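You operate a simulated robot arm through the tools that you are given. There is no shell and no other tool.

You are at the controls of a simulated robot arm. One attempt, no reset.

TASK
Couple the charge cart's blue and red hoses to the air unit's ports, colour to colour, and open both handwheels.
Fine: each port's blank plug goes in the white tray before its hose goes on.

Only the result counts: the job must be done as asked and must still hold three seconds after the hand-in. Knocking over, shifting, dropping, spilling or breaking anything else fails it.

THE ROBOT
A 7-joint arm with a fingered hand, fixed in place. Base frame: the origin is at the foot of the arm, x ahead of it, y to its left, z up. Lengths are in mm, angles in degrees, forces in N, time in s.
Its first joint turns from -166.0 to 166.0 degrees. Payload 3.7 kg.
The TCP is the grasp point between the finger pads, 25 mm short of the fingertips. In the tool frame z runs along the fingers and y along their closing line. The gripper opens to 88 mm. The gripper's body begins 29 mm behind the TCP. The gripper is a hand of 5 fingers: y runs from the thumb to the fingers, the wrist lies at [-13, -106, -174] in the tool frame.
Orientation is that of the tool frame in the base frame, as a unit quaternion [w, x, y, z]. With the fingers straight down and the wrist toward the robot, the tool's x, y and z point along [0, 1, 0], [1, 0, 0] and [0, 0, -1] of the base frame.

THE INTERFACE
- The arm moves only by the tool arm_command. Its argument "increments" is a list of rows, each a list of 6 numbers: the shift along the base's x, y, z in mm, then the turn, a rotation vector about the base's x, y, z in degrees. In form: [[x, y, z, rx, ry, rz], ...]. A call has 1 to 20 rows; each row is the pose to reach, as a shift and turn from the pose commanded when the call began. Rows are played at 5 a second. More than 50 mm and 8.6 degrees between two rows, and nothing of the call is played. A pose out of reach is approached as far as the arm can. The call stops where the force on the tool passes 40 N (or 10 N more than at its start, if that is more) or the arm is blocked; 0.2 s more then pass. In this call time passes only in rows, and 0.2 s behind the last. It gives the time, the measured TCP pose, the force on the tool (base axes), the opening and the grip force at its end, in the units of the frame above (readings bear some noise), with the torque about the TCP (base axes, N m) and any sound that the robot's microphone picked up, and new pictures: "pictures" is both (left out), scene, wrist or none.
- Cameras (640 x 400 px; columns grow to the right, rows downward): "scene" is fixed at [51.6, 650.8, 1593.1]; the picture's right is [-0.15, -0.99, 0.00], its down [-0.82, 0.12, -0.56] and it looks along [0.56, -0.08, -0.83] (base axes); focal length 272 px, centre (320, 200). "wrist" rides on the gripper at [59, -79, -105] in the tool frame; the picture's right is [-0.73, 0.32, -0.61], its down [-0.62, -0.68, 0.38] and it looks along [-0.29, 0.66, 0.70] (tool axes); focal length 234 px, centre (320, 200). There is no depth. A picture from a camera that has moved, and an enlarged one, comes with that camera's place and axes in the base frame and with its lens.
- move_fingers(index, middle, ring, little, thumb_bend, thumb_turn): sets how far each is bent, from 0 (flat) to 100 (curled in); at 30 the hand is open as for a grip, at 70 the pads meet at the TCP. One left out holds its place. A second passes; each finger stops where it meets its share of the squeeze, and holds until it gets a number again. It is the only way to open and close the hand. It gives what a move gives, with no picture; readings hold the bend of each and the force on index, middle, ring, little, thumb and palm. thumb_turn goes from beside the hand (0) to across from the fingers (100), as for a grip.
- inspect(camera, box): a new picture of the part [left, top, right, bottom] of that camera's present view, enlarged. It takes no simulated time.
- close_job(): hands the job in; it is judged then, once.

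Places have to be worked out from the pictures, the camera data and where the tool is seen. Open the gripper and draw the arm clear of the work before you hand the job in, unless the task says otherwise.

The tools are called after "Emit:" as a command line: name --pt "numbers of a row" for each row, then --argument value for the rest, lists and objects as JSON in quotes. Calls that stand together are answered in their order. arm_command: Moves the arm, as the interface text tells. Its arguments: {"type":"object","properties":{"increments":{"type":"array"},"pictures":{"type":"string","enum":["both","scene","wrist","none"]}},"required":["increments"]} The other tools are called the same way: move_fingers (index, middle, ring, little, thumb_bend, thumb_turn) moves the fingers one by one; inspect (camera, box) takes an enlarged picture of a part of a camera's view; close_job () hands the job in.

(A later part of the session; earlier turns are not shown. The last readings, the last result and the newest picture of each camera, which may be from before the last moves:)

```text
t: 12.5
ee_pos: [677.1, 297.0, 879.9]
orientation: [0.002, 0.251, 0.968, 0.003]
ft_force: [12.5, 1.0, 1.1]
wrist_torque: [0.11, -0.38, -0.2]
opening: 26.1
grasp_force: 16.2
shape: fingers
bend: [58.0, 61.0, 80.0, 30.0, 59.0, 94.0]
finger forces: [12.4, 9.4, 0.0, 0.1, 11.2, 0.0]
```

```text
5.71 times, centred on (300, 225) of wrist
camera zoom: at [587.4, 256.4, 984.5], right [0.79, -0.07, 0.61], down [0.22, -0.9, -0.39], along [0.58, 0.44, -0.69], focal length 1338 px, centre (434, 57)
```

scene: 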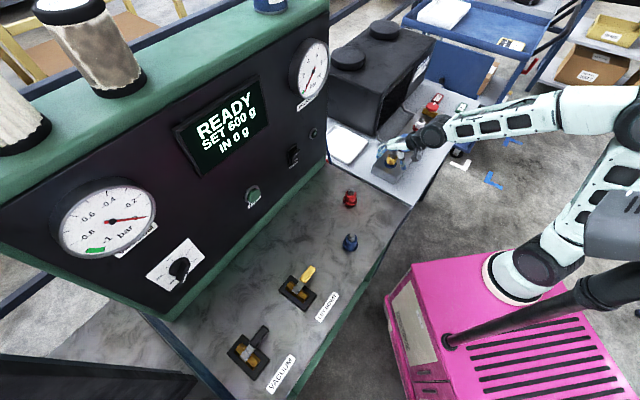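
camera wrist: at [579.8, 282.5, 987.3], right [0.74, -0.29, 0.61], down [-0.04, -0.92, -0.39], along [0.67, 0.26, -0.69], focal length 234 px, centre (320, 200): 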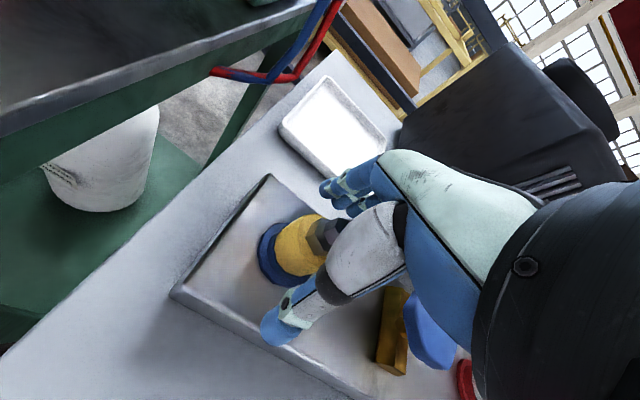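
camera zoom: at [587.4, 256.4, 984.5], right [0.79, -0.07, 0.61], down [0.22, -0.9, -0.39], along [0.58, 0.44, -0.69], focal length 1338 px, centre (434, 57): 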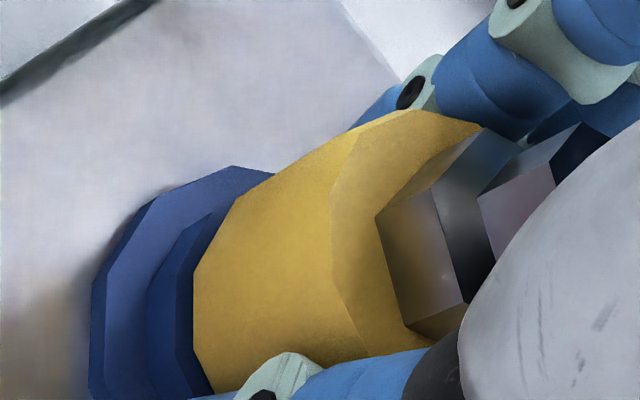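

I can see the hex clearly now. I keep turning another 16° and compare.

Emit:
arm_command --pt "0 0 0 0 0 4" --pt "0 0 0 0 0 8" --pt "0 0 0 0 0 12" --pt "0 0 0 0 0 16" --pictures "none"

Emit:
inspect --camera "scene" --box '[380, 145, 410, 172]'

Emit:
inspect --camera "wrist" --box '[250, 190, 350, 260]'

```text
t: 13.5
ee_pos: [676.9, 299.7, 879.7]
orientation: [0.0, 0.114, 0.994, 0.003]
ft_force: [18.1, 4.4, 6.2]
wrist_torque: [0.33, -0.49, -0.35]
opening: 26.0
grasp_force: 22.3
shape: fingers
bend: [56.0, 62.0, 80.0, 30.0, 60.0, 93.0]
finger forces: [22.1, 10.9, 0.1, 0.0, 11.8, 0.0]
```

```text
14.81 times, centred on (395, 158) of scene
camera zoom: at [51.6, 650.8, 1593.1], right [-0.15, -0.99, 0.0], down [-0.82, 0.12, -0.56], along [0.56, -0.08, -0.83], focal length 4027 px, centre (-791, 815)
```

zoom: 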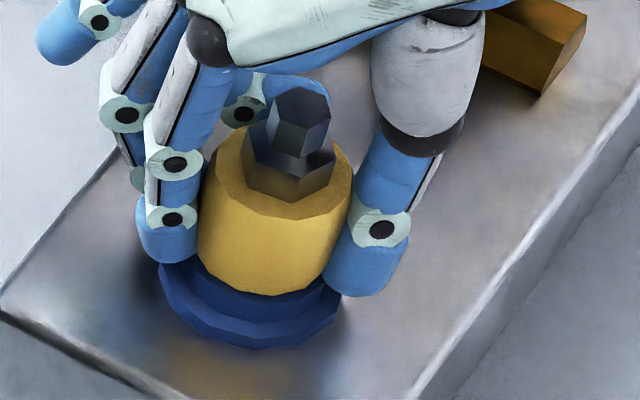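

```text
5.71 times, centred on (300, 225) of wrist
camera zoom: at [601.7, 233.6, 984.6], right [0.78, 0.15, 0.61], down [0.46, -0.8, -0.39], along [0.43, 0.58, -0.69], focal length 1338 px, centre (434, 57)
```

zoom: 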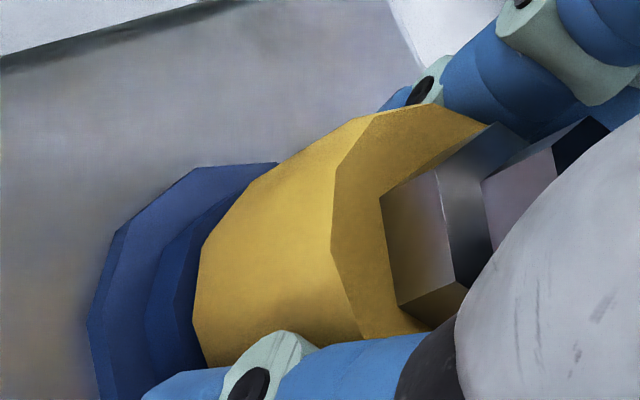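

The hex is turning with the hand – it unscrews. Side force 18 N in +x shows my pivot is a little off, so I shift +3 mm in x while turning on.

Emit:
arm_command --pt "2 0 0 0 0 4" --pt "3 0.5 0 0 0 8" --pt "3 0.5 0 0 0 12" --pt "3 0.5 0 0 0 16" --pictures "none"

Emit:
inspect --camera "scene" --box '[380, 145, 410, 172]'

Emit:
inspect --camera "wrist" --box '[250, 190, 350, 260]'

```text
t: 14.5
ee_pos: [680.4, 298.8, 880.6]
orientation: [0.001, -0.026, 1.0, 0.003]
ft_force: [16.2, 7.7, 4.2]
wrist_torque: [0.42, -0.54, -0.62]
opening: 26.3
grasp_force: 28.5
shape: fingers
bend: [56.0, 64.0, 80.0, 30.0, 61.0, 89.0]
finger forces: [32.5, 9.0, 0.0, 0.0, 14.4, 0.1]
```

```text
14.81 times, centred on (395, 158) of scene
camera zoom: at [51.6, 650.8, 1593.1], right [-0.15, -0.99, 0.0], down [-0.82, 0.12, -0.56], along [0.56, -0.08, -0.83], focal length 4027 px, centre (-791, 815)
```

zoom: 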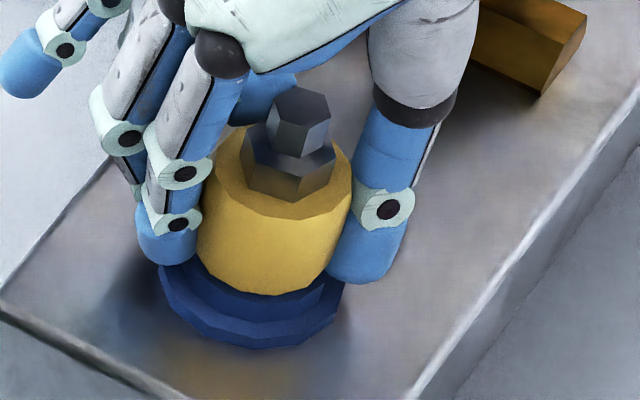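

```text
5.71 times, centred on (300, 225) of wrist
camera zoom: at [625.5, 216.2, 984.6], right [0.71, 0.36, 0.61], down [0.66, -0.64, -0.39], along [0.26, 0.68, -0.69], focal length 1338 px, centre (434, 57)
```

zoom: 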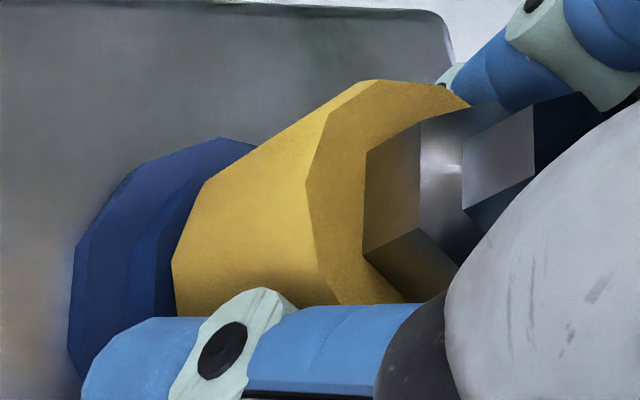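

The torque has grown to −0.6 N m after 48° of hand turn, perhaps a stop as in a bayonet. I look closer and try a gentle lift.

Emit:
arm_command --pt "0 0 1.5 0 0 0" --pt "0 0 3 0 0 0" --pictures "none"

Emit:
inspect --camera "scene" --box '[380, 145, 410, 172]'

Emit:
inspect --camera "wrist" --box '[250, 190, 350, 260]'

```text
t: 15.1
ee_pos: [680.1, 296.9, 882.0]
orientation: [-0.001, -0.026, 1.0, 0.003]
ft_force: [16.9, 5.9, -12.3]
wrist_torque: [0.07, -0.6, -0.56]
opening: 26.1
grasp_force: 23.6
shape: fingers
bend: [56.0, 72.0, 80.0, 30.0, 61.0, 90.0]
finger forces: [27.1, 8.2, 0.0, 0.0, 12.3, 0.0]
```

```text
14.81 times, centred on (395, 158) of scene
camera zoom: at [51.6, 650.8, 1593.1], right [-0.15, -0.99, 0.0], down [-0.82, 0.12, -0.56], along [0.56, -0.08, -0.83], focal length 4027 px, centre (-791, 815)
```

zoom: 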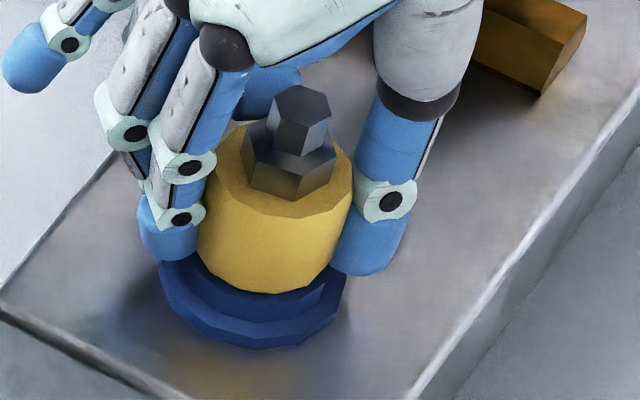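

```text
5.71 times, centred on (300, 225) of wrist
camera zoom: at [625.9, 215.6, 986.6], right [0.71, 0.36, 0.61], down [0.66, -0.65, -0.39], along [0.25, 0.67, -0.69], focal length 1338 px, centre (434, 57)
```

zoom: 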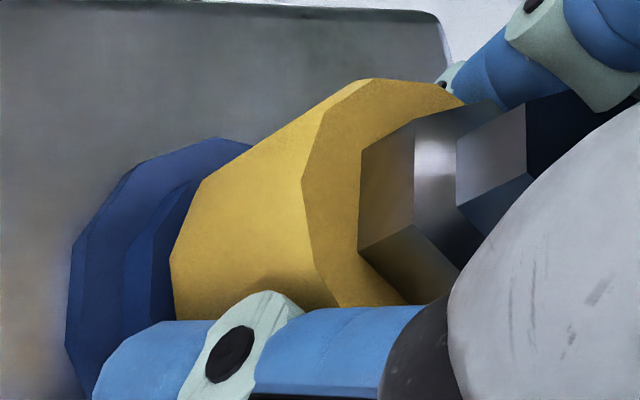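

The plug turns part-way with slip, but is still threaded; my grip is off-centre by a few mm (axis ≈ (674,298)). I release, raise a little and swing the hand back clockwise to start a longer stroke.

Emit:
move_fingers --index 32 --middle 32 --ring 32 --little 32 --thumb_bend 32 --thumb_turn 98

Emit:
arm_command --pt "-2 0 10 0 0 0" --pt "-4 0 20 0 0 -8" --pt "-6 0.5 20 0 0 -16" --pt "-6 1 20 0 0 -24" --pt "-6 1 20 0 0 -32" --pt "-6 1 20 0 0 -40" --pt "-6 1 20 0 0 -48" --pt "-6 1 20 0 0 -56" --pt "-6 1 20 0 0 -64" --pt "-6 1 20 0 0 -72" --pt "-6 1 20 0 0 -80" --pt "-6 1 20 0 0 -88" --pt "-6 1 20 0 0 -96" --pictures "both"

Emit:
inspect --camera "scene" --box '[380, 145, 410, 172]'

Emit:
inspect --camera "wrist" --box '[220, 180, 360, 278]'

```text
t: 16.1
ee_pos: [679.4, 297.0, 883.1]
orientation: [0.0, -0.027, 1.0, 0.004]
ft_force: [-0.1, -0.3, -0.2]
wrist_torque: [0.0, 0.0, 0.01]
opening: 80.3
grasp_force: 0.0
shape: fingers
bend: [32.0, 32.0, 32.0, 32.0, 32.0, 96.0]
finger forces: [0.0, 0.0, 0.0, 0.1, 0.1, 0.1]
```

```text
t: 18.9
ee_pos: [674.0, 300.1, 901.9]
orientation: [0.002, 0.727, 0.687, 0.002]
ft_force: [0.1, 0.5, -0.4]
wrist_torque: [-0.03, -0.01, -0.03]
opening: 80.2
grasp_force: 0.1
shape: fingers
bend: [32.0, 32.0, 32.0, 32.0, 32.0, 96.0]
finger forces: [0.0, 0.0, 0.0, 0.0, 0.1, 0.0]
camera wrist: at [597.7, 362.9, 1007.2], right [0.28, -0.74, 0.61], down [-0.71, -0.59, -0.39], along [0.64, -0.33, -0.69], focal length 234 px, centre (320, 200)
```

scene: 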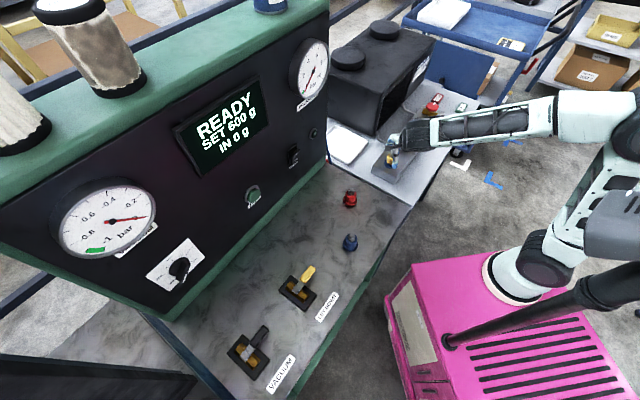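
wrist: 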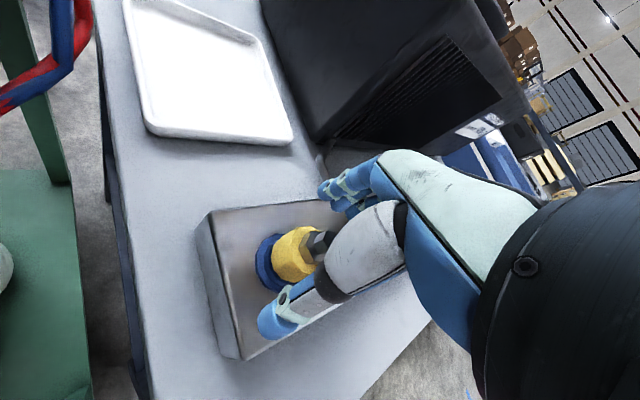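

```text
14.81 times, centred on (395, 158) of scene
camera zoom: at [51.6, 650.8, 1593.1], right [-0.15, -0.99, 0.0], down [-0.82, 0.12, -0.56], along [0.56, -0.08, -0.83], focal length 4027 px, centre (-791, 815)
```

zoom: 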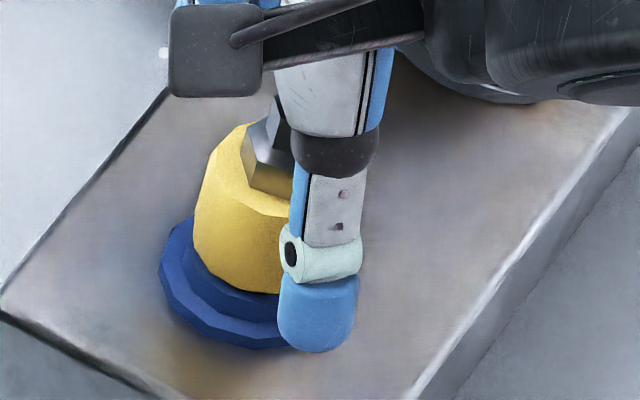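

```text
4.08 times, centred on (290, 229) of wrist
camera zoom: at [597.7, 362.9, 1007.2], right [0.28, -0.74, 0.61], down [-0.71, -0.59, -0.39], along [0.64, -0.33, -0.69], focal length 956 px, centre (442, 82)
```

zoom: 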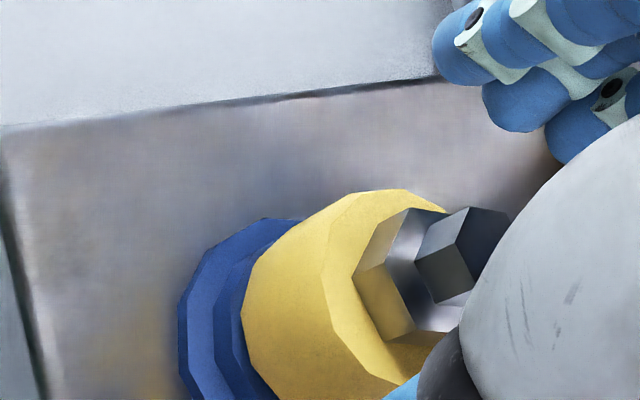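

Now at θ≈−3° with the axis estimated at (674,298.5). I lower to z≈881, regrip and read the balance of finger forces.

Emit:
arm_command --pt "0.5 -1.5 -10 0 0 0" --pt "0.5 -2 -22 0 0 0" --pictures "none"

Emit:
move_fingers --index 64 --middle 64 --thumb_bend 64

Emit:
inspect --camera "wrist" --box '[220, 180, 360, 278]'

Emit:
inspect --camera "scene" --box '[380, 145, 410, 172]'

```text
t: 19.5
ee_pos: [674.0, 296.6, 881.4]
orientation: [0.003, 0.726, 0.688, 0.002]
ft_force: [-0.1, 1.0, -0.2]
wrist_torque: [-0.02, 0.02, -0.04]
opening: 80.5
grasp_force: 0.0
shape: fingers
bend: [32.0, 32.0, 32.0, 32.0, 32.0, 96.0]
finger forces: [0.0, 0.0, 0.0, 0.0, 0.0, 0.0]
```

```text
t: 20.5
ee_pos: [673.6, 297.4, 881.6]
orientation: [0.002, 0.726, 0.688, 0.002]
ft_force: [1.0, 1.6, 9.9]
wrist_torque: [0.07, 0.03, 0.01]
opening: 27.1
grasp_force: 8.0
shape: fingers
bend: [59.0, 60.0, 32.0, 32.0, 57.0, 98.0]
finger forces: [4.6, 3.2, 0.0, 0.0, 8.4, 0.1]
```

```text
4.08 times, centred on (290, 229) of wrist
camera zoom: at [597.6, 360.7, 986.2], right [0.28, -0.74, 0.61], down [-0.71, -0.59, -0.39], along [0.65, -0.32, -0.69], focal length 956 px, centre (442, 82)
```

zoom: 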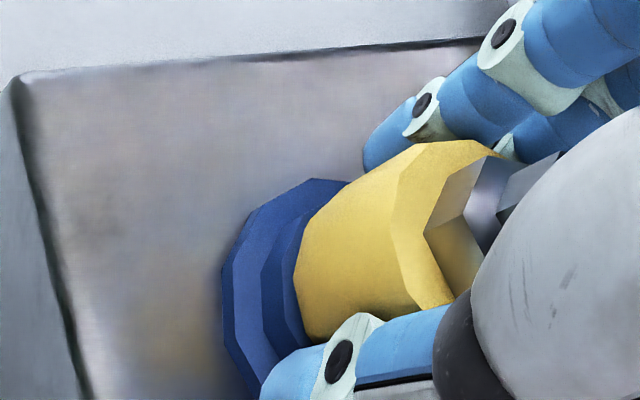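

```text
14.81 times, centred on (395, 158) of scene
camera zoom: at [51.6, 650.8, 1593.1], right [-0.15, -0.99, 0.0], down [-0.82, 0.12, -0.56], along [0.56, -0.08, -0.83], focal length 4027 px, centre (-791, 815)
```

zoom: 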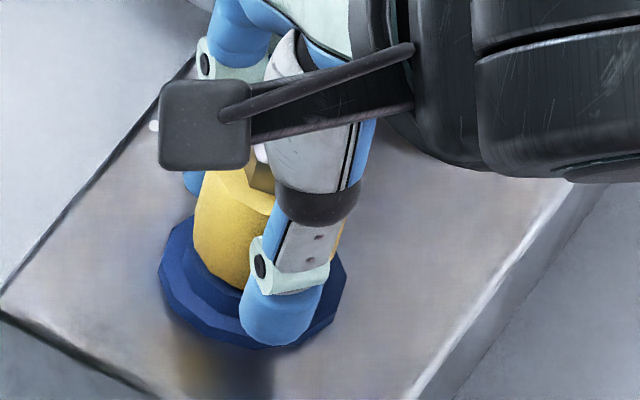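

Well balanced now (index 4.6, middle 3.2, thumb 8.4 N). I firm up the grip and turn 48° counter-clockwise.

Emit:
move_fingers --index 80 --middle 80 --thumb_bend 80

Emit:
arm_command --pt "0 0 0 0 0 6" --pt "0 0 0 0 0 12" --pt "0 0 0 0 0 18" --pt "0 0 0 0 0 24" --pt "0 0 0 0 0 30" --pt "0 0 0 0 0 36" --pt "0 0 0 0 0 42" --pt "0 0 0 0 0 48" --pictures "none"

Emit:
inspect --camera "wrist" --box '[220, 180, 360, 278]'

Emit:
inspect --camera "scene" --box '[380, 145, 410, 172]'

```text
t: 21.5
ee_pos: [673.4, 297.0, 882.0]
orientation: [0.002, 0.725, 0.688, 0.003]
ft_force: [6.1, 0.0, 11.7]
wrist_torque: [-0.01, -0.08, -0.02]
opening: 25.7
grasp_force: 19.1
shape: fingers
bend: [58.0, 61.0, 32.0, 32.0, 58.0, 98.0]
finger forces: [10.8, 11.2, 0.0, 0.1, 16.5, 0.0]
```

```text
t: 23.4
ee_pos: [678.5, 292.9, 880.2]
orientation: [0.002, 0.389, 0.921, 0.002]
ft_force: [9.8, -14.2, 0.8]
wrist_torque: [-0.4, -0.24, -0.65]
opening: 23.6
grasp_force: 36.1
shape: fingers
bend: [57.0, 67.0, 32.0, 32.0, 66.0, 85.0]
finger forces: [11.0, 36.2, 0.0, 0.1, 24.8, 0.1]
stopped in row 8: the force on the tool passed its limit at 43 N (the readings are from after the stop); the commanded pose is now the measured one
```

```text
4.08 times, centred on (290, 229) of wrist
camera zoom: at [580.8, 279.1, 985.0], right [0.73, -0.3, 0.61], down [-0.05, -0.92, -0.39], along [0.68, 0.25, -0.69], focal length 956 px, centre (442, 82)
```

zoom: 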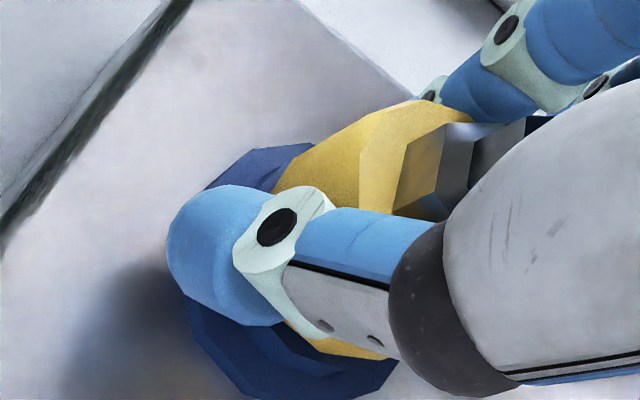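

```text
14.81 times, centred on (395, 158) of scene
camera zoom: at [51.6, 650.8, 1593.1], right [-0.15, -0.99, 0.0], down [-0.82, 0.12, -0.56], along [0.56, -0.08, -0.83], focal length 4027 px, centre (-791, 815)
```

zoom: 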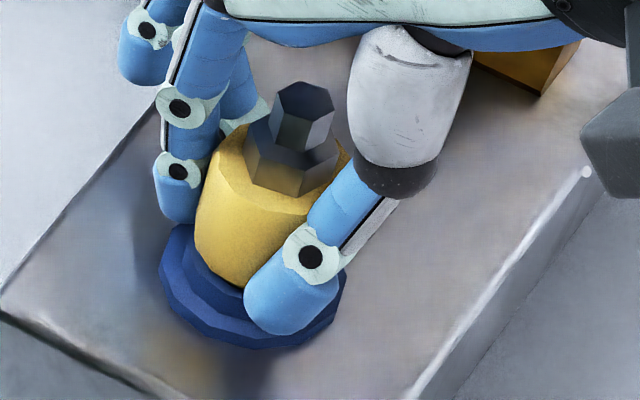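

The thumb rolled around the body (thumb turn 85) while the grip got very firm (36 N). With this firm grip I try a straight pull to learn the release force.

Emit:
arm_command --pt "-1 1 2 0 0 0" --pt "-1 1 4 0 0 0" --pt "-1 1 6 0 0 0" --pictures "none"

Emit:
inspect --camera "scene" --box '[380, 145, 410, 172]'

Emit:
inspect --camera "wrist" --box '[220, 180, 360, 278]'

```text
t: 24.2
ee_pos: [673.6, 299.5, 887.3]
orientation: [0.001, 0.384, 0.923, 0.004]
ft_force: [0.3, -0.1, -1.2]
wrist_torque: [0.03, 0.05, 0.04]
opening: 20.1
grasp_force: 18.1
shape: fingers
bend: [60.0, 63.0, 32.0, 32.0, 63.0, 94.0]
finger forces: [7.6, 12.7, 0.0, 0.0, 15.9, 0.0]
```

```text
14.81 times, centred on (395, 158) of scene
camera zoom: at [51.6, 650.8, 1593.1], right [-0.15, -0.99, 0.0], down [-0.82, 0.12, -0.56], along [0.56, -0.08, -0.83], focal length 4027 px, centre (-791, 815)
```

zoom: 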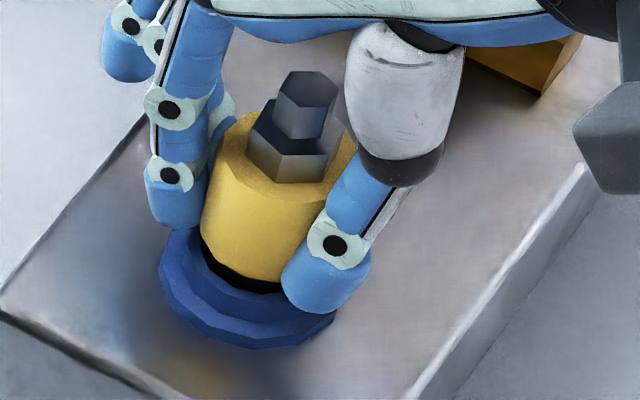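

```text
4.08 times, centred on (290, 229) of wrist
camera zoom: at [576.2, 284.3, 991.9], right [0.74, -0.29, 0.61], down [-0.04, -0.92, -0.39], along [0.68, 0.26, -0.69], focal length 956 px, centre (442, 82)
```

zoom: 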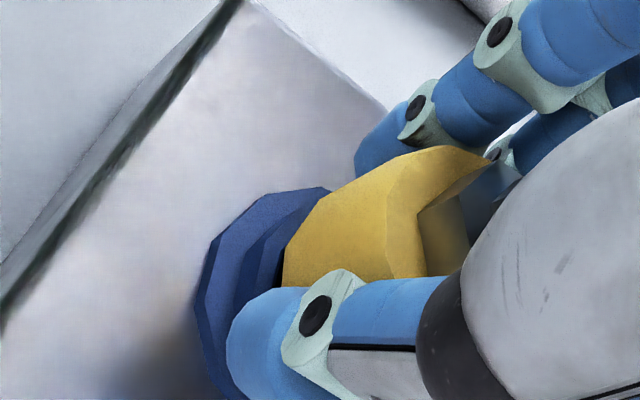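

The plug came free – the black stem is visible and the force is just its weight, so it was a turn-to-release fit. I lift it straight up.

Emit:
arm_command --pt "0 0 8 0 0 0" --pt "0 0 18 0 0 0" --pt "0 0 34 0 0 0" --pt "0 0 55 0 0 0" --pt "0 0 75 0 0 0" --pictures "both"

Emit:
inspect --camera "scene" --box '[370, 125, 430, 180]'

Emit:
inspect --camera "wrist" --box '[160, 60, 420, 260]'

```text
t: 25.4
ee_pos: [675.6, 294.3, 962.2]
orientation: [0.002, 0.387, 0.922, 0.003]
ft_force: [0.3, 0.0, -1.6]
wrist_torque: [0.02, 0.01, -0.01]
opening: 20.1
grasp_force: 18.5
shape: fingers
bend: [60.0, 63.0, 32.0, 32.0, 63.0, 94.0]
finger forces: [7.5, 12.6, 0.1, 0.0, 16.0, 0.1]
camera wrist: at [578.6, 280.4, 1065.8], right [0.74, -0.29, 0.61], down [-0.05, -0.92, -0.39], along [0.68, 0.26, -0.69], focal length 234 px, centre (320, 200)
```

scene: 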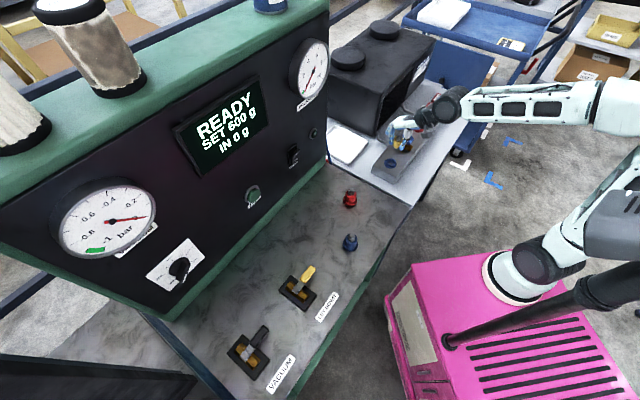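
wrist: 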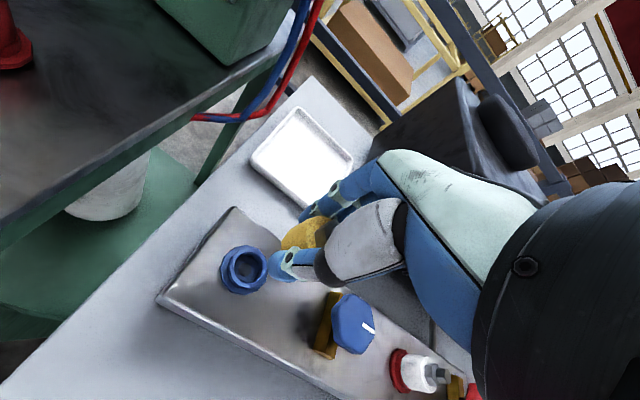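

```text
7.27 times, centred on (400, 152) of scene
camera zoom: at [51.6, 650.8, 1593.1], right [-0.15, -0.99, 0.0], down [-0.82, 0.12, -0.56], along [0.56, -0.08, -0.83], focal length 1977 px, centre (-262, 546)
```

zoom: 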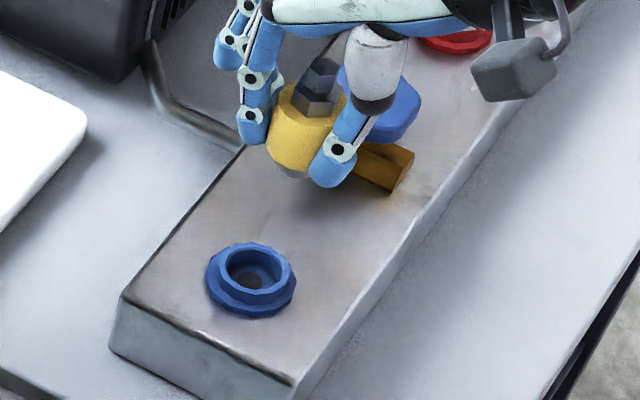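

```text
2.00 times, centred on (290, 160) of wrist
camera zoom: at [578.6, 280.4, 1065.8], right [0.74, -0.29, 0.61], down [-0.05, -0.92, -0.39], along [0.68, 0.26, -0.69], focal length 468 px, centre (380, 280)
```

zoom: 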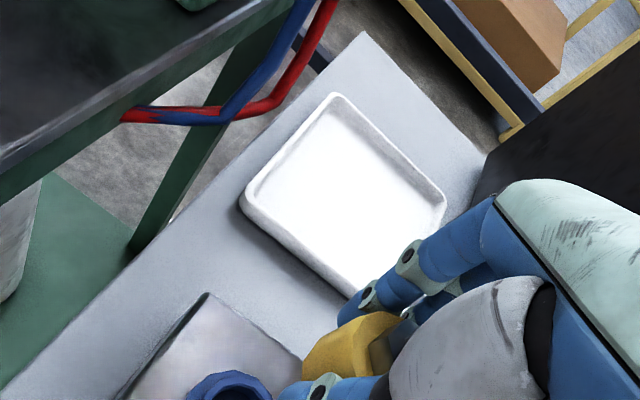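

The plug is out and the blue socket is open. I carry it to the tray (centre ≈ (841,444)), aiming at (812,430), keeping height.

Emit:
arm_command --pt "15 15 5 0 0 0" --pt "35 34 5 0 0 0" --pt "55 54 5 0 0 0" --pt "75 74 5 0 0 0" --pt "95 94 5 0 0 0" --pt "115 113 5 0 0 0" --pt "130 128 5 0 0 0" --pt "137 135 5 0 0 0" --pictures "both"

Emit:
inspect --camera "scene" --box '[320, 100, 420, 180]'

Emit:
inspect --camera "wrist" --box '[160, 130, 420, 330]'

```text
t: 27.2
ee_pos: [813.1, 430.8, 965.7]
orientation: [0.003, 0.387, 0.922, 0.002]
ft_force: [1.8, 1.1, -0.3]
wrist_torque: [-0.05, -0.01, -0.04]
opening: 20.0
grasp_force: 17.5
shape: fingers
bend: [60.0, 63.0, 32.0, 32.0, 63.0, 94.0]
finger forces: [7.5, 12.5, 0.1, 0.1, 15.7, 0.1]
camera wrist: at [714.9, 416.7, 1070.1], right [0.74, -0.29, 0.61], down [-0.05, -0.92, -0.39], along [0.68, 0.26, -0.69], focal length 234 px, centre (320, 200)
```

scene: 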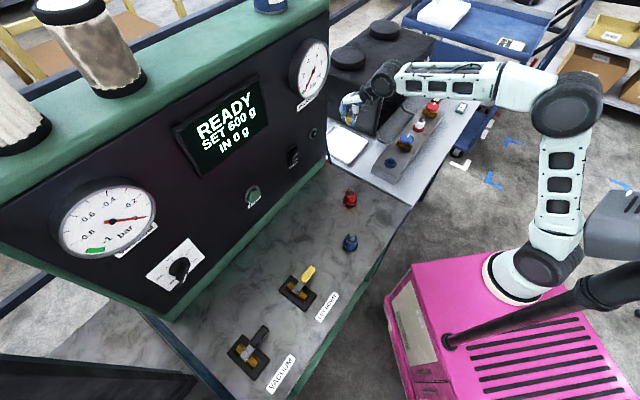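
wrist: 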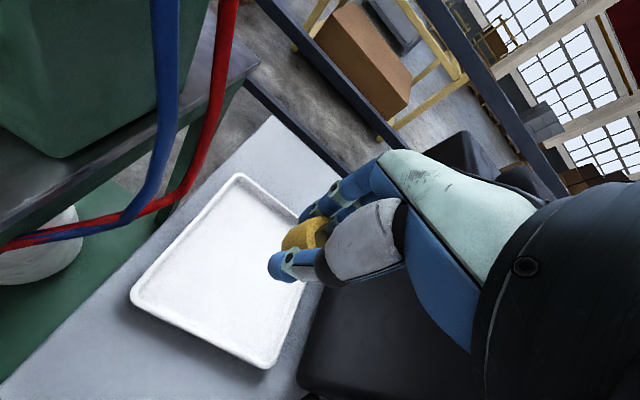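

```text
5.00 times, centred on (370, 140) of scene
camera zoom: at [51.6, 650.8, 1593.1], right [-0.15, -0.99, 0.0], down [-0.82, 0.12, -0.56], along [0.56, -0.08, -0.83], focal length 1359 px, centre (70, 500)
```

zoom: 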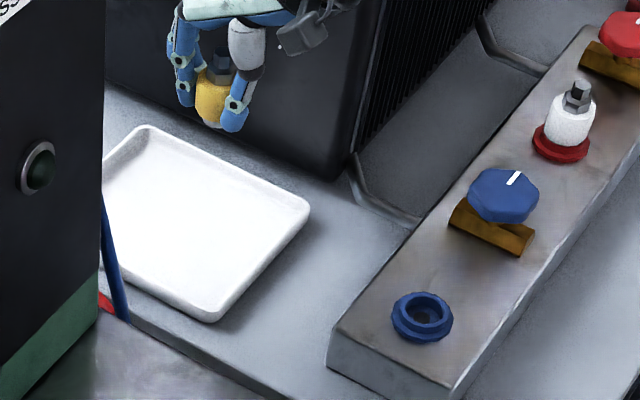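

```text
2.00 times, centred on (290, 230) of wrist
camera zoom: at [714.9, 416.7, 1070.1], right [0.74, -0.29, 0.61], down [-0.05, -0.92, -0.39], along [0.68, 0.26, -0.69], focal length 468 px, centre (380, 140)
```

zoom: 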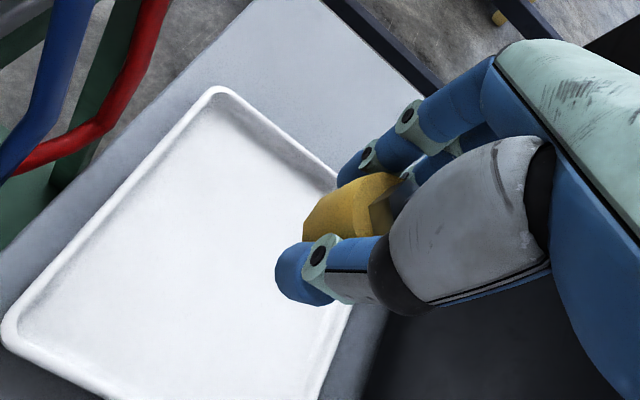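

The tray is confirmed around (837,445) and the plug hangs well inside it. I descend most of the way.

Emit:
arm_command --pt "0 0 -25 0 0 0" --pt "0 0 -50 0 0 0" --pt "0 0 -75 0 0 0" --pt "0 0 -90 0 0 0" --pt "0 0 -98 0 0 0" --pictures "wrist"

Emit:
inspect --camera "scene" --box '[330, 100, 400, 160]'

Emit:
inspect --camera "wrist" --box '[220, 160, 380, 280]'

```text
t: 28.4
ee_pos: [812.2, 428.6, 867.2]
orientation: [0.002, 0.387, 0.922, 0.004]
ft_force: [-0.6, -0.3, -0.5]
wrist_torque: [-0.01, 0.01, -0.02]
opening: 19.9
grasp_force: 17.5
shape: fingers
bend: [60.0, 63.0, 32.0, 32.0, 63.0, 94.0]
finger forces: [7.5, 12.4, 0.0, 0.0, 15.8, 0.0]
camera wrist: at [715.1, 415.6, 972.0], right [0.74, -0.29, 0.61], down [-0.05, -0.92, -0.39], along [0.68, 0.26, -0.69], focal length 234 px, centre (320, 200)
```

wrist: 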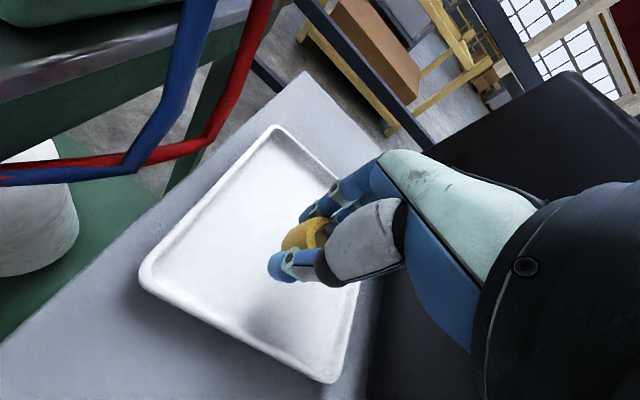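

```text
6.67 times, centred on (365, 130) of scene
camera zoom: at [51.6, 650.8, 1593.1], right [-0.15, -0.99, 0.0], down [-0.82, 0.12, -0.56], along [0.56, -0.08, -0.83], focal length 1812 px, centre (20, 667)
```

zoom: 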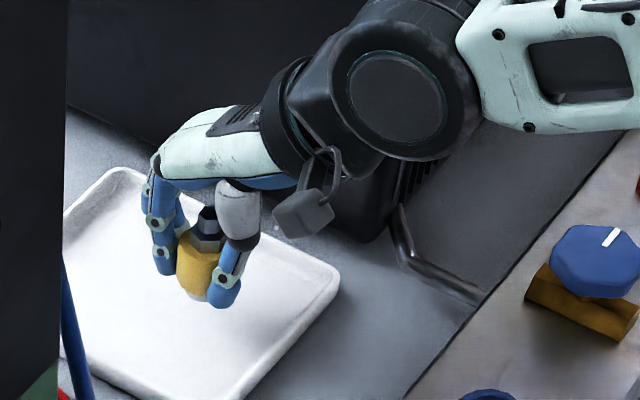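

```text
3.33 times, centred on (300, 220) of wrist
camera zoom: at [715.1, 415.6, 972.0], right [0.74, -0.29, 0.61], down [-0.05, -0.92, -0.39], along [0.68, 0.26, -0.69], focal length 781 px, centre (387, 133)
```

zoom: 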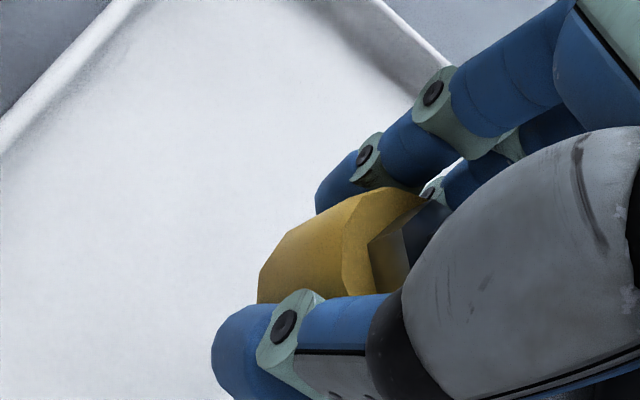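

Still hanging free. I go down in small steps and watch for contact.

Emit:
arm_command --pt "0 0 -3 0 0 0" --pt "0 0 -6 0 0 0" --pt "0 0 -9 0 0 0" --pt "0 0 -12 0 0 0" --pictures "none"

Emit:
inspect --camera "scene" --box '[335, 115, 375, 150]'

```text
t: 29.4
ee_pos: [812.5, 429.1, 856.0]
orientation: [0.002, 0.388, 0.922, 0.002]
ft_force: [-0.9, -0.4, -1.0]
wrist_torque: [-0.01, 0.02, 0.03]
opening: 20.1
grasp_force: 18.6
shape: fingers
bend: [60.0, 63.0, 32.0, 32.0, 63.0, 94.0]
finger forces: [7.5, 12.5, 0.0, 0.0, 15.7, 0.0]
```

```text
11.43 times, centred on (355, 132) of scene
camera zoom: at [51.6, 650.8, 1593.1], right [-0.15, -0.99, 0.0], down [-0.82, 0.12, -0.56], along [0.56, -0.08, -0.83], focal length 3106 px, centre (-80, 971)
```

zoom: 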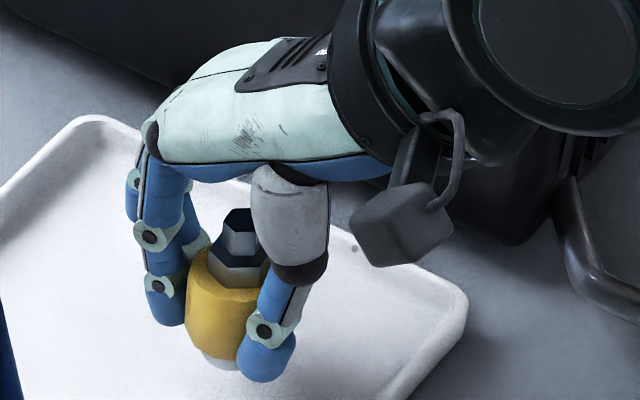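

No contact yet; the stem shows just below the body. I keep lowering in 2–3 mm steps.

Emit:
arm_command --pt "0 0 -3 0 0 0" --pt "0 0 -6 0 0 0" --pt "0 0 -9 0 0 0" --pictures "none"

Emit:
inspect --camera "scene" --box '[335, 115, 375, 150]'

```text
t: 30.2
ee_pos: [812.8, 430.6, 847.5]
orientation: [0.002, 0.387, 0.922, 0.002]
ft_force: [1.1, 0.3, -1.2]
wrist_torque: [0.03, 0.02, 0.0]
opening: 20.1
grasp_force: 17.8
shape: fingers
bend: [60.0, 63.0, 32.0, 32.0, 63.0, 94.0]
finger forces: [7.5, 12.5, 0.0, 0.0, 15.7, 0.1]
```

```text
11.43 times, centred on (355, 132) of scene
camera zoom: at [51.6, 650.8, 1593.1], right [-0.15, -0.99, 0.0], down [-0.82, 0.12, -0.56], along [0.56, -0.08, -0.83], focal length 3106 px, centre (-80, 971)
```

zoom: 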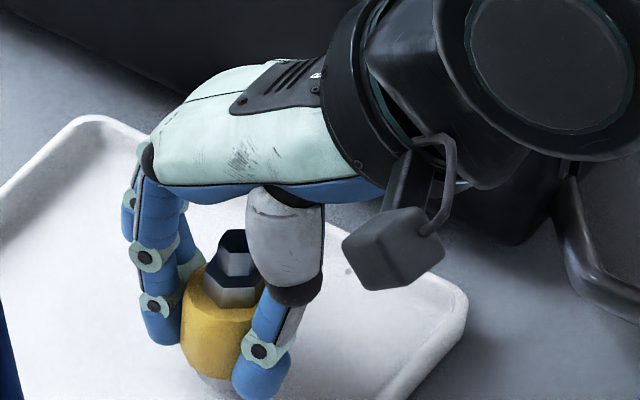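

Still free, no contact force. I keep lowering in small steps.

Emit:
arm_command --pt "0 0 -2 0 0 0" --pt "0 0 -4 0 0 0" --pt "0 0 -6 0 0 0" --pictures "none"

Emit:
inspect --camera "scene" --box '[335, 120, 375, 155]'

Emit:
inspect --camera "wrist" --box '[220, 160, 380, 280]'

```text
t: 31.0
ee_pos: [813.4, 429.1, 842.1]
orientation: [0.002, 0.387, 0.922, 0.002]
ft_force: [-0.7, 0.7, -0.6]
wrist_torque: [-0.02, 0.02, 0.03]
opening: 20.1
grasp_force: 18.4
shape: fingers
bend: [60.0, 63.0, 32.0, 32.0, 63.0, 94.0]
finger forces: [7.5, 12.4, 0.1, 0.0, 15.6, 0.0]
```

```text
11.43 times, centred on (355, 138) of scene
camera zoom: at [51.6, 650.8, 1593.1], right [-0.15, -0.99, 0.0], down [-0.82, 0.12, -0.56], along [0.56, -0.08, -0.83], focal length 3106 px, centre (-80, 914)
```

zoom: 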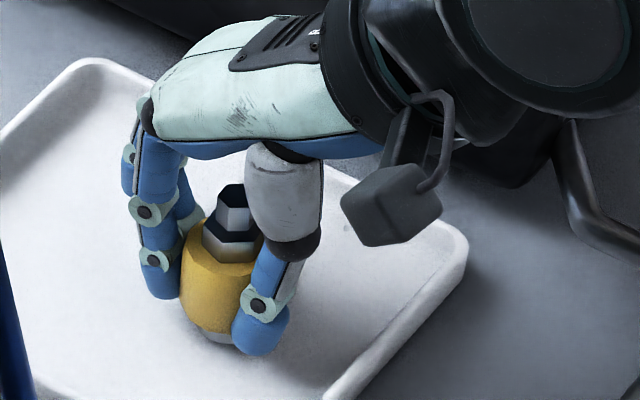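

```text
3.33 times, centred on (300, 220) of wrist
camera zoom: at [715.3, 416.5, 946.3], right [0.74, -0.29, 0.61], down [-0.05, -0.92, -0.39], along [0.68, 0.26, -0.69], focal length 781 px, centre (387, 133)
```

zoom: 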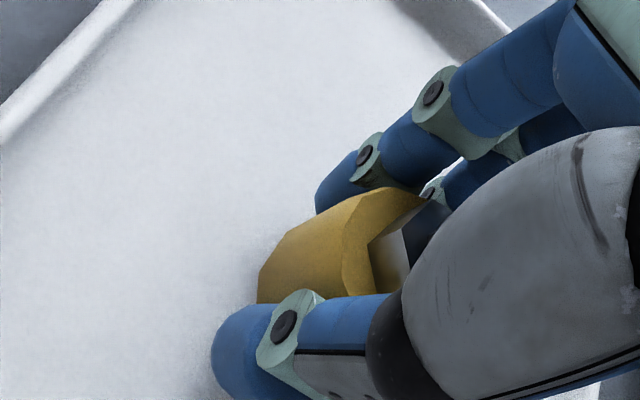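

Shadow is closing in under the thumb; still no contact. More small steps.

Emit:
arm_command --pt "0 0 -2 0 0 0" --pt "0 0 -4 0 0 0" --pt "0 0 -6 0 0 0" --pictures "none"

Emit:
inspect --camera "scene" --box '[335, 120, 375, 155]'

```text
t: 31.8
ee_pos: [812.0, 429.9, 838.3]
orientation: [0.003, 0.387, 0.922, 0.004]
ft_force: [0.1, 0.6, 18.1]
wrist_torque: [0.05, -0.03, 0.0]
opening: 20.2
grasp_force: 20.1
shape: fingers
bend: [60.0, 63.0, 32.0, 32.0, 63.0, 94.0]
finger forces: [8.4, 14.2, 0.0, 0.1, 17.8, 0.0]
```

```text
11.43 times, centred on (355, 138) of scene
camera zoom: at [51.6, 650.8, 1593.1], right [-0.15, -0.99, 0.0], down [-0.82, 0.12, -0.56], along [0.56, -0.08, -0.83], focal length 3106 px, centre (-80, 914)
```

zoom: 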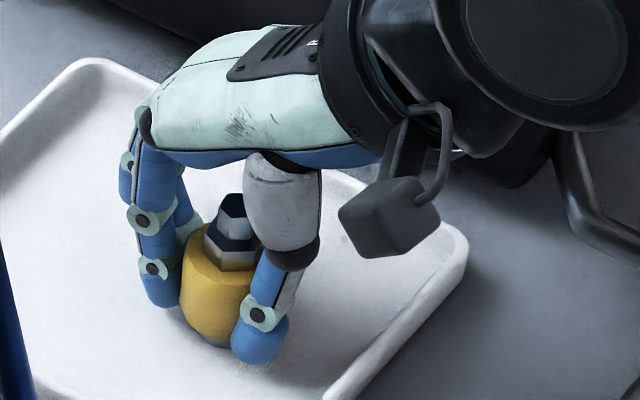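

Contact on the tray floor (18 N). I back off 2 mm to unload, then open the fingers gently.

Emit:
arm_command --pt "0 0 2 0 0 0" --pictures "none"

Emit:
move_fingers --index 50 --middle 50 --thumb_bend 50

Emit:
inspect --camera "scene" --box '[335, 120, 375, 155]'

```text
t: 32.2
ee_pos: [813.0, 430.0, 838.0]
orientation: [0.002, 0.386, 0.922, 0.002]
ft_force: [2.6, 3.2, 14.0]
wrist_torque: [0.15, -0.1, 0.0]
opening: 20.2
grasp_force: 20.1
shape: fingers
bend: [60.0, 63.0, 32.0, 32.0, 63.0, 94.0]
finger forces: [9.8, 14.0, 0.1, 0.0, 16.2, 0.0]
```

```text
t: 33.2
ee_pos: [813.1, 430.1, 836.9]
orientation: [0.001, 0.386, 0.922, 0.003]
ft_force: [0.7, -0.3, -0.6]
wrist_torque: [0.0, -0.01, -0.02]
opening: 40.9
grasp_force: 0.1
shape: fingers
bend: [50.0, 50.0, 32.0, 32.0, 50.0, 100.0]
finger forces: [0.1, 0.1, 0.0, 0.1, 0.0, 0.0]
```

```text
11.43 times, centred on (355, 138) of scene
camera zoom: at [51.6, 650.8, 1593.1], right [-0.15, -0.99, 0.0], down [-0.82, 0.12, -0.56], along [0.56, -0.08, -0.83], focal length 3106 px, centre (-80, 914)
```

zoom: 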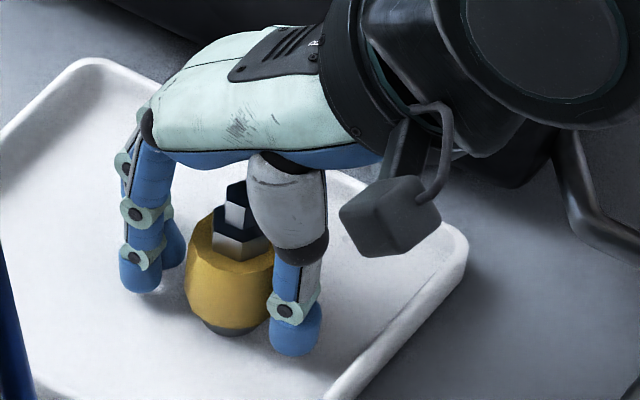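

The yellow plug stands in the tray. I open wide and withdraw straight up.

Emit:
move_fingers --index 32 --middle 32 --thumb_bend 32 --thumb_turn 98

Emit:
arm_command --pt "0 0 15 0 0 0" --pt "0 0 35 0 0 0" --pt "0 0 65 0 0 0" --pt "0 0 100 0 0 0" --pt "0 0 140 0 0 0" --pictures "both"

Emit:
inspect --camera "scene" --box '[325, 115, 405, 180]'

Emit:
inspect --camera "wrist" --box '[0, 0, 200, 150]'

```text
t: 34.2
ee_pos: [813.2, 428.8, 838.8]
orientation: [0.002, 0.387, 0.922, 0.002]
ft_force: [0.7, 0.2, -0.9]
wrist_torque: [-0.01, -0.02, 0.01]
opening: 79.7
grasp_force: 0.3
shape: fingers
bend: [32.0, 32.0, 32.0, 32.0, 33.0, 96.0]
finger forces: [0.0, 0.0, 0.1, 0.0, 0.4, 0.1]
```

```text
t: 35.4
ee_pos: [813.0, 430.0, 977.4]
orientation: [0.001, 0.387, 0.922, 0.001]
ft_force: [0.3, 0.0, -0.3]
wrist_torque: [0.02, 0.04, 0.0]
opening: 80.5
grasp_force: 0.0
shape: fingers
bend: [32.0, 32.0, 32.0, 32.0, 32.0, 96.0]
finger forces: [0.0, 0.0, 0.0, 0.0, 0.0, 0.0]
camera wrist: at [715.7, 415.6, 1082.6], right [0.74, -0.29, 0.61], down [-0.05, -0.92, -0.39], along [0.68, 0.25, -0.69], focal length 234 px, centre (320, 200)
```

scene: 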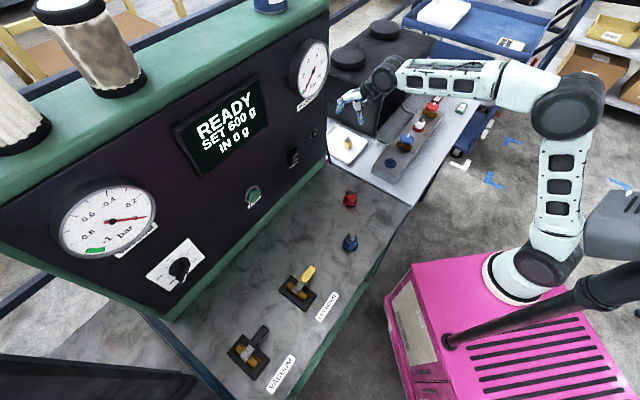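
wrist: 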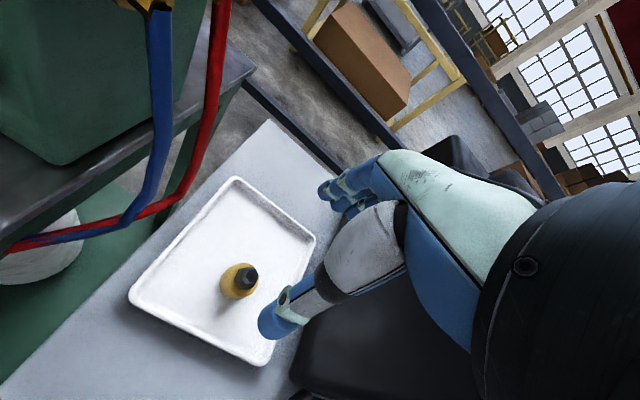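

```text
6.15 times, centred on (365, 148) of scene
camera zoom: at [51.6, 650.8, 1593.1], right [-0.15, -0.99, 0.0], down [-0.82, 0.12, -0.56], along [0.56, -0.08, -0.83], focal length 1673 px, centre (43, 523)
```

zoom: 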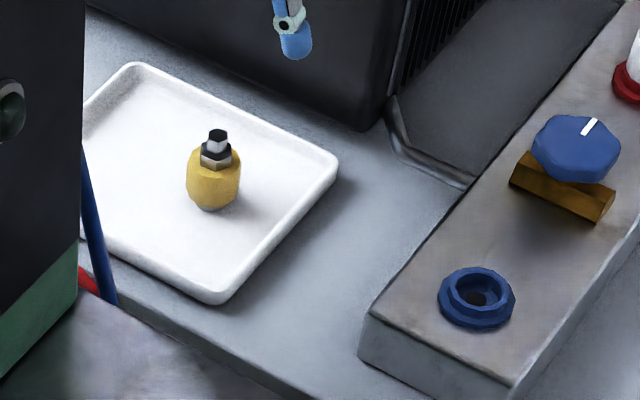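

```text
2.67 times, centred on (100, 75) of wrist
camera zoom: at [715.7, 415.6, 1082.6], right [0.74, -0.29, 0.61], down [-0.05, -0.92, -0.39], along [0.68, 0.25, -0.69], focal length 624 px, centre (907, 533)
```

zoom: 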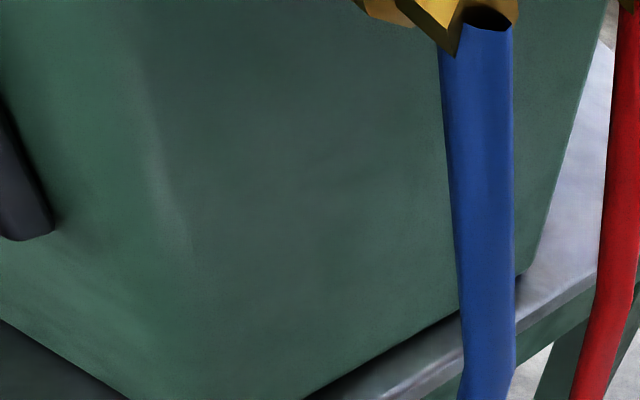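

The plug stands safely in the tray. Next I travel, raised, to above the blue hose coupler at about (367,515), turning the tool back toward θ≈0 so that a counter-clockwise stroke is available.

Emit:
arm_command --pt "-28 -25 15 0 0 0" --pt "-58 -52 30 0 0 0" --pt "-88 -78 45 0 0 0" --pt "-118 -98 50 0 0 0" --pt "-155 -80 50 0 0 -6" --pt "-192 -60 50 0 0 -12" --pt "-229 -40 50 0 0 -18" --pt "-266 -20 50 0 0 -24" --pt "-303 0 50 0 0 -30" --pt "-340 20 50 0 0 -36" --pt "-377 42 50 0 0 -42" --pt "-412 62 50 0 0 -45" --pt "-440 78 50 0 0 -45" --pictures "both"

Emit:
inspect --camera "wrist" --box '[180, 180, 420, 360]'

Emit:
inspect --camera "scene" --box '[310, 180, 410, 270]'

```text
t: 38.2
ee_pos: [374.0, 507.5, 1029.9]
orientation: [0.002, 0.711, 0.703, 0.002]
ft_force: [-1.2, 0.1, -0.9]
wrist_torque: [0.01, -0.02, -0.03]
opening: 80.2
grasp_force: 0.0
shape: fingers
bend: [32.0, 32.0, 32.0, 32.0, 32.0, 96.0]
finger forces: [0.0, 0.0, 0.1, 0.0, 0.0, 0.0]
camera wrist: at [294.7, 566.2, 1134.1], right [0.31, -0.73, 0.61], down [-0.69, -0.62, -0.39], along [0.66, -0.3, -0.69], focal length 234 px, centre (320, 200)
```

scene: 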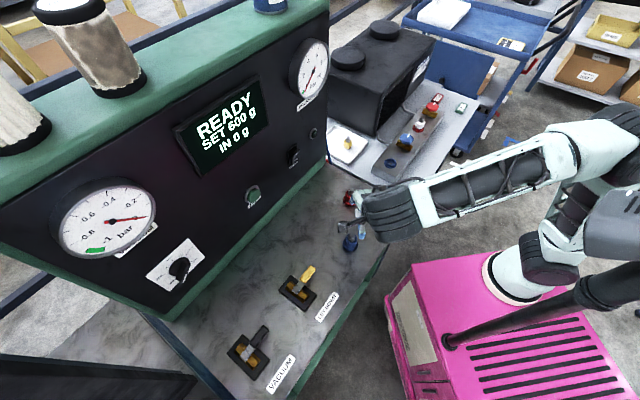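
wrist: 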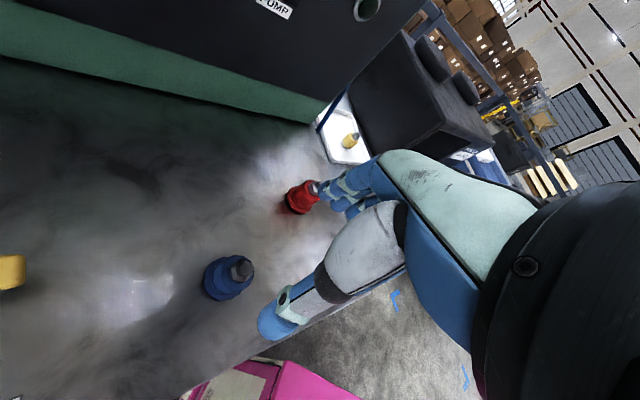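

```text
2.22 times, centred on (300, 270) of wrist
camera zoom: at [294.7, 566.2, 1134.1], right [0.31, -0.73, 0.61], down [-0.69, -0.62, -0.39], along [0.66, -0.3, -0.69], focal length 520 px, centre (364, 44)
```

zoom: 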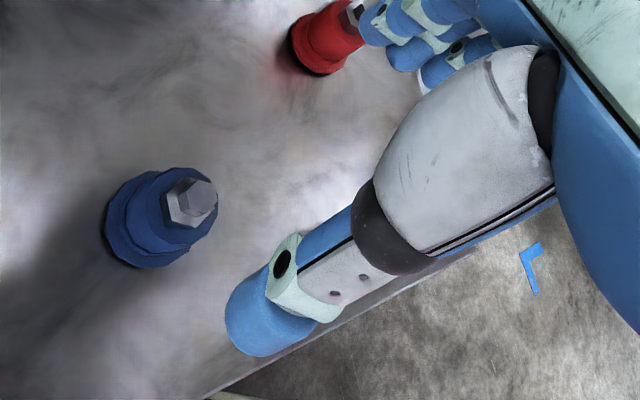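

```text
4.44 times, centred on (360, 225) of scene
camera zoom: at [51.6, 650.8, 1593.1], right [-0.15, -0.99, 0.0], down [-0.82, 0.12, -0.56], along [0.56, -0.08, -0.83], focal length 1208 px, centre (142, 89)
```

zoom: 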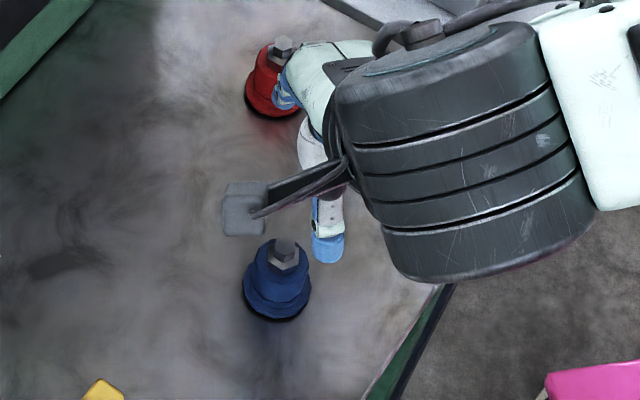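

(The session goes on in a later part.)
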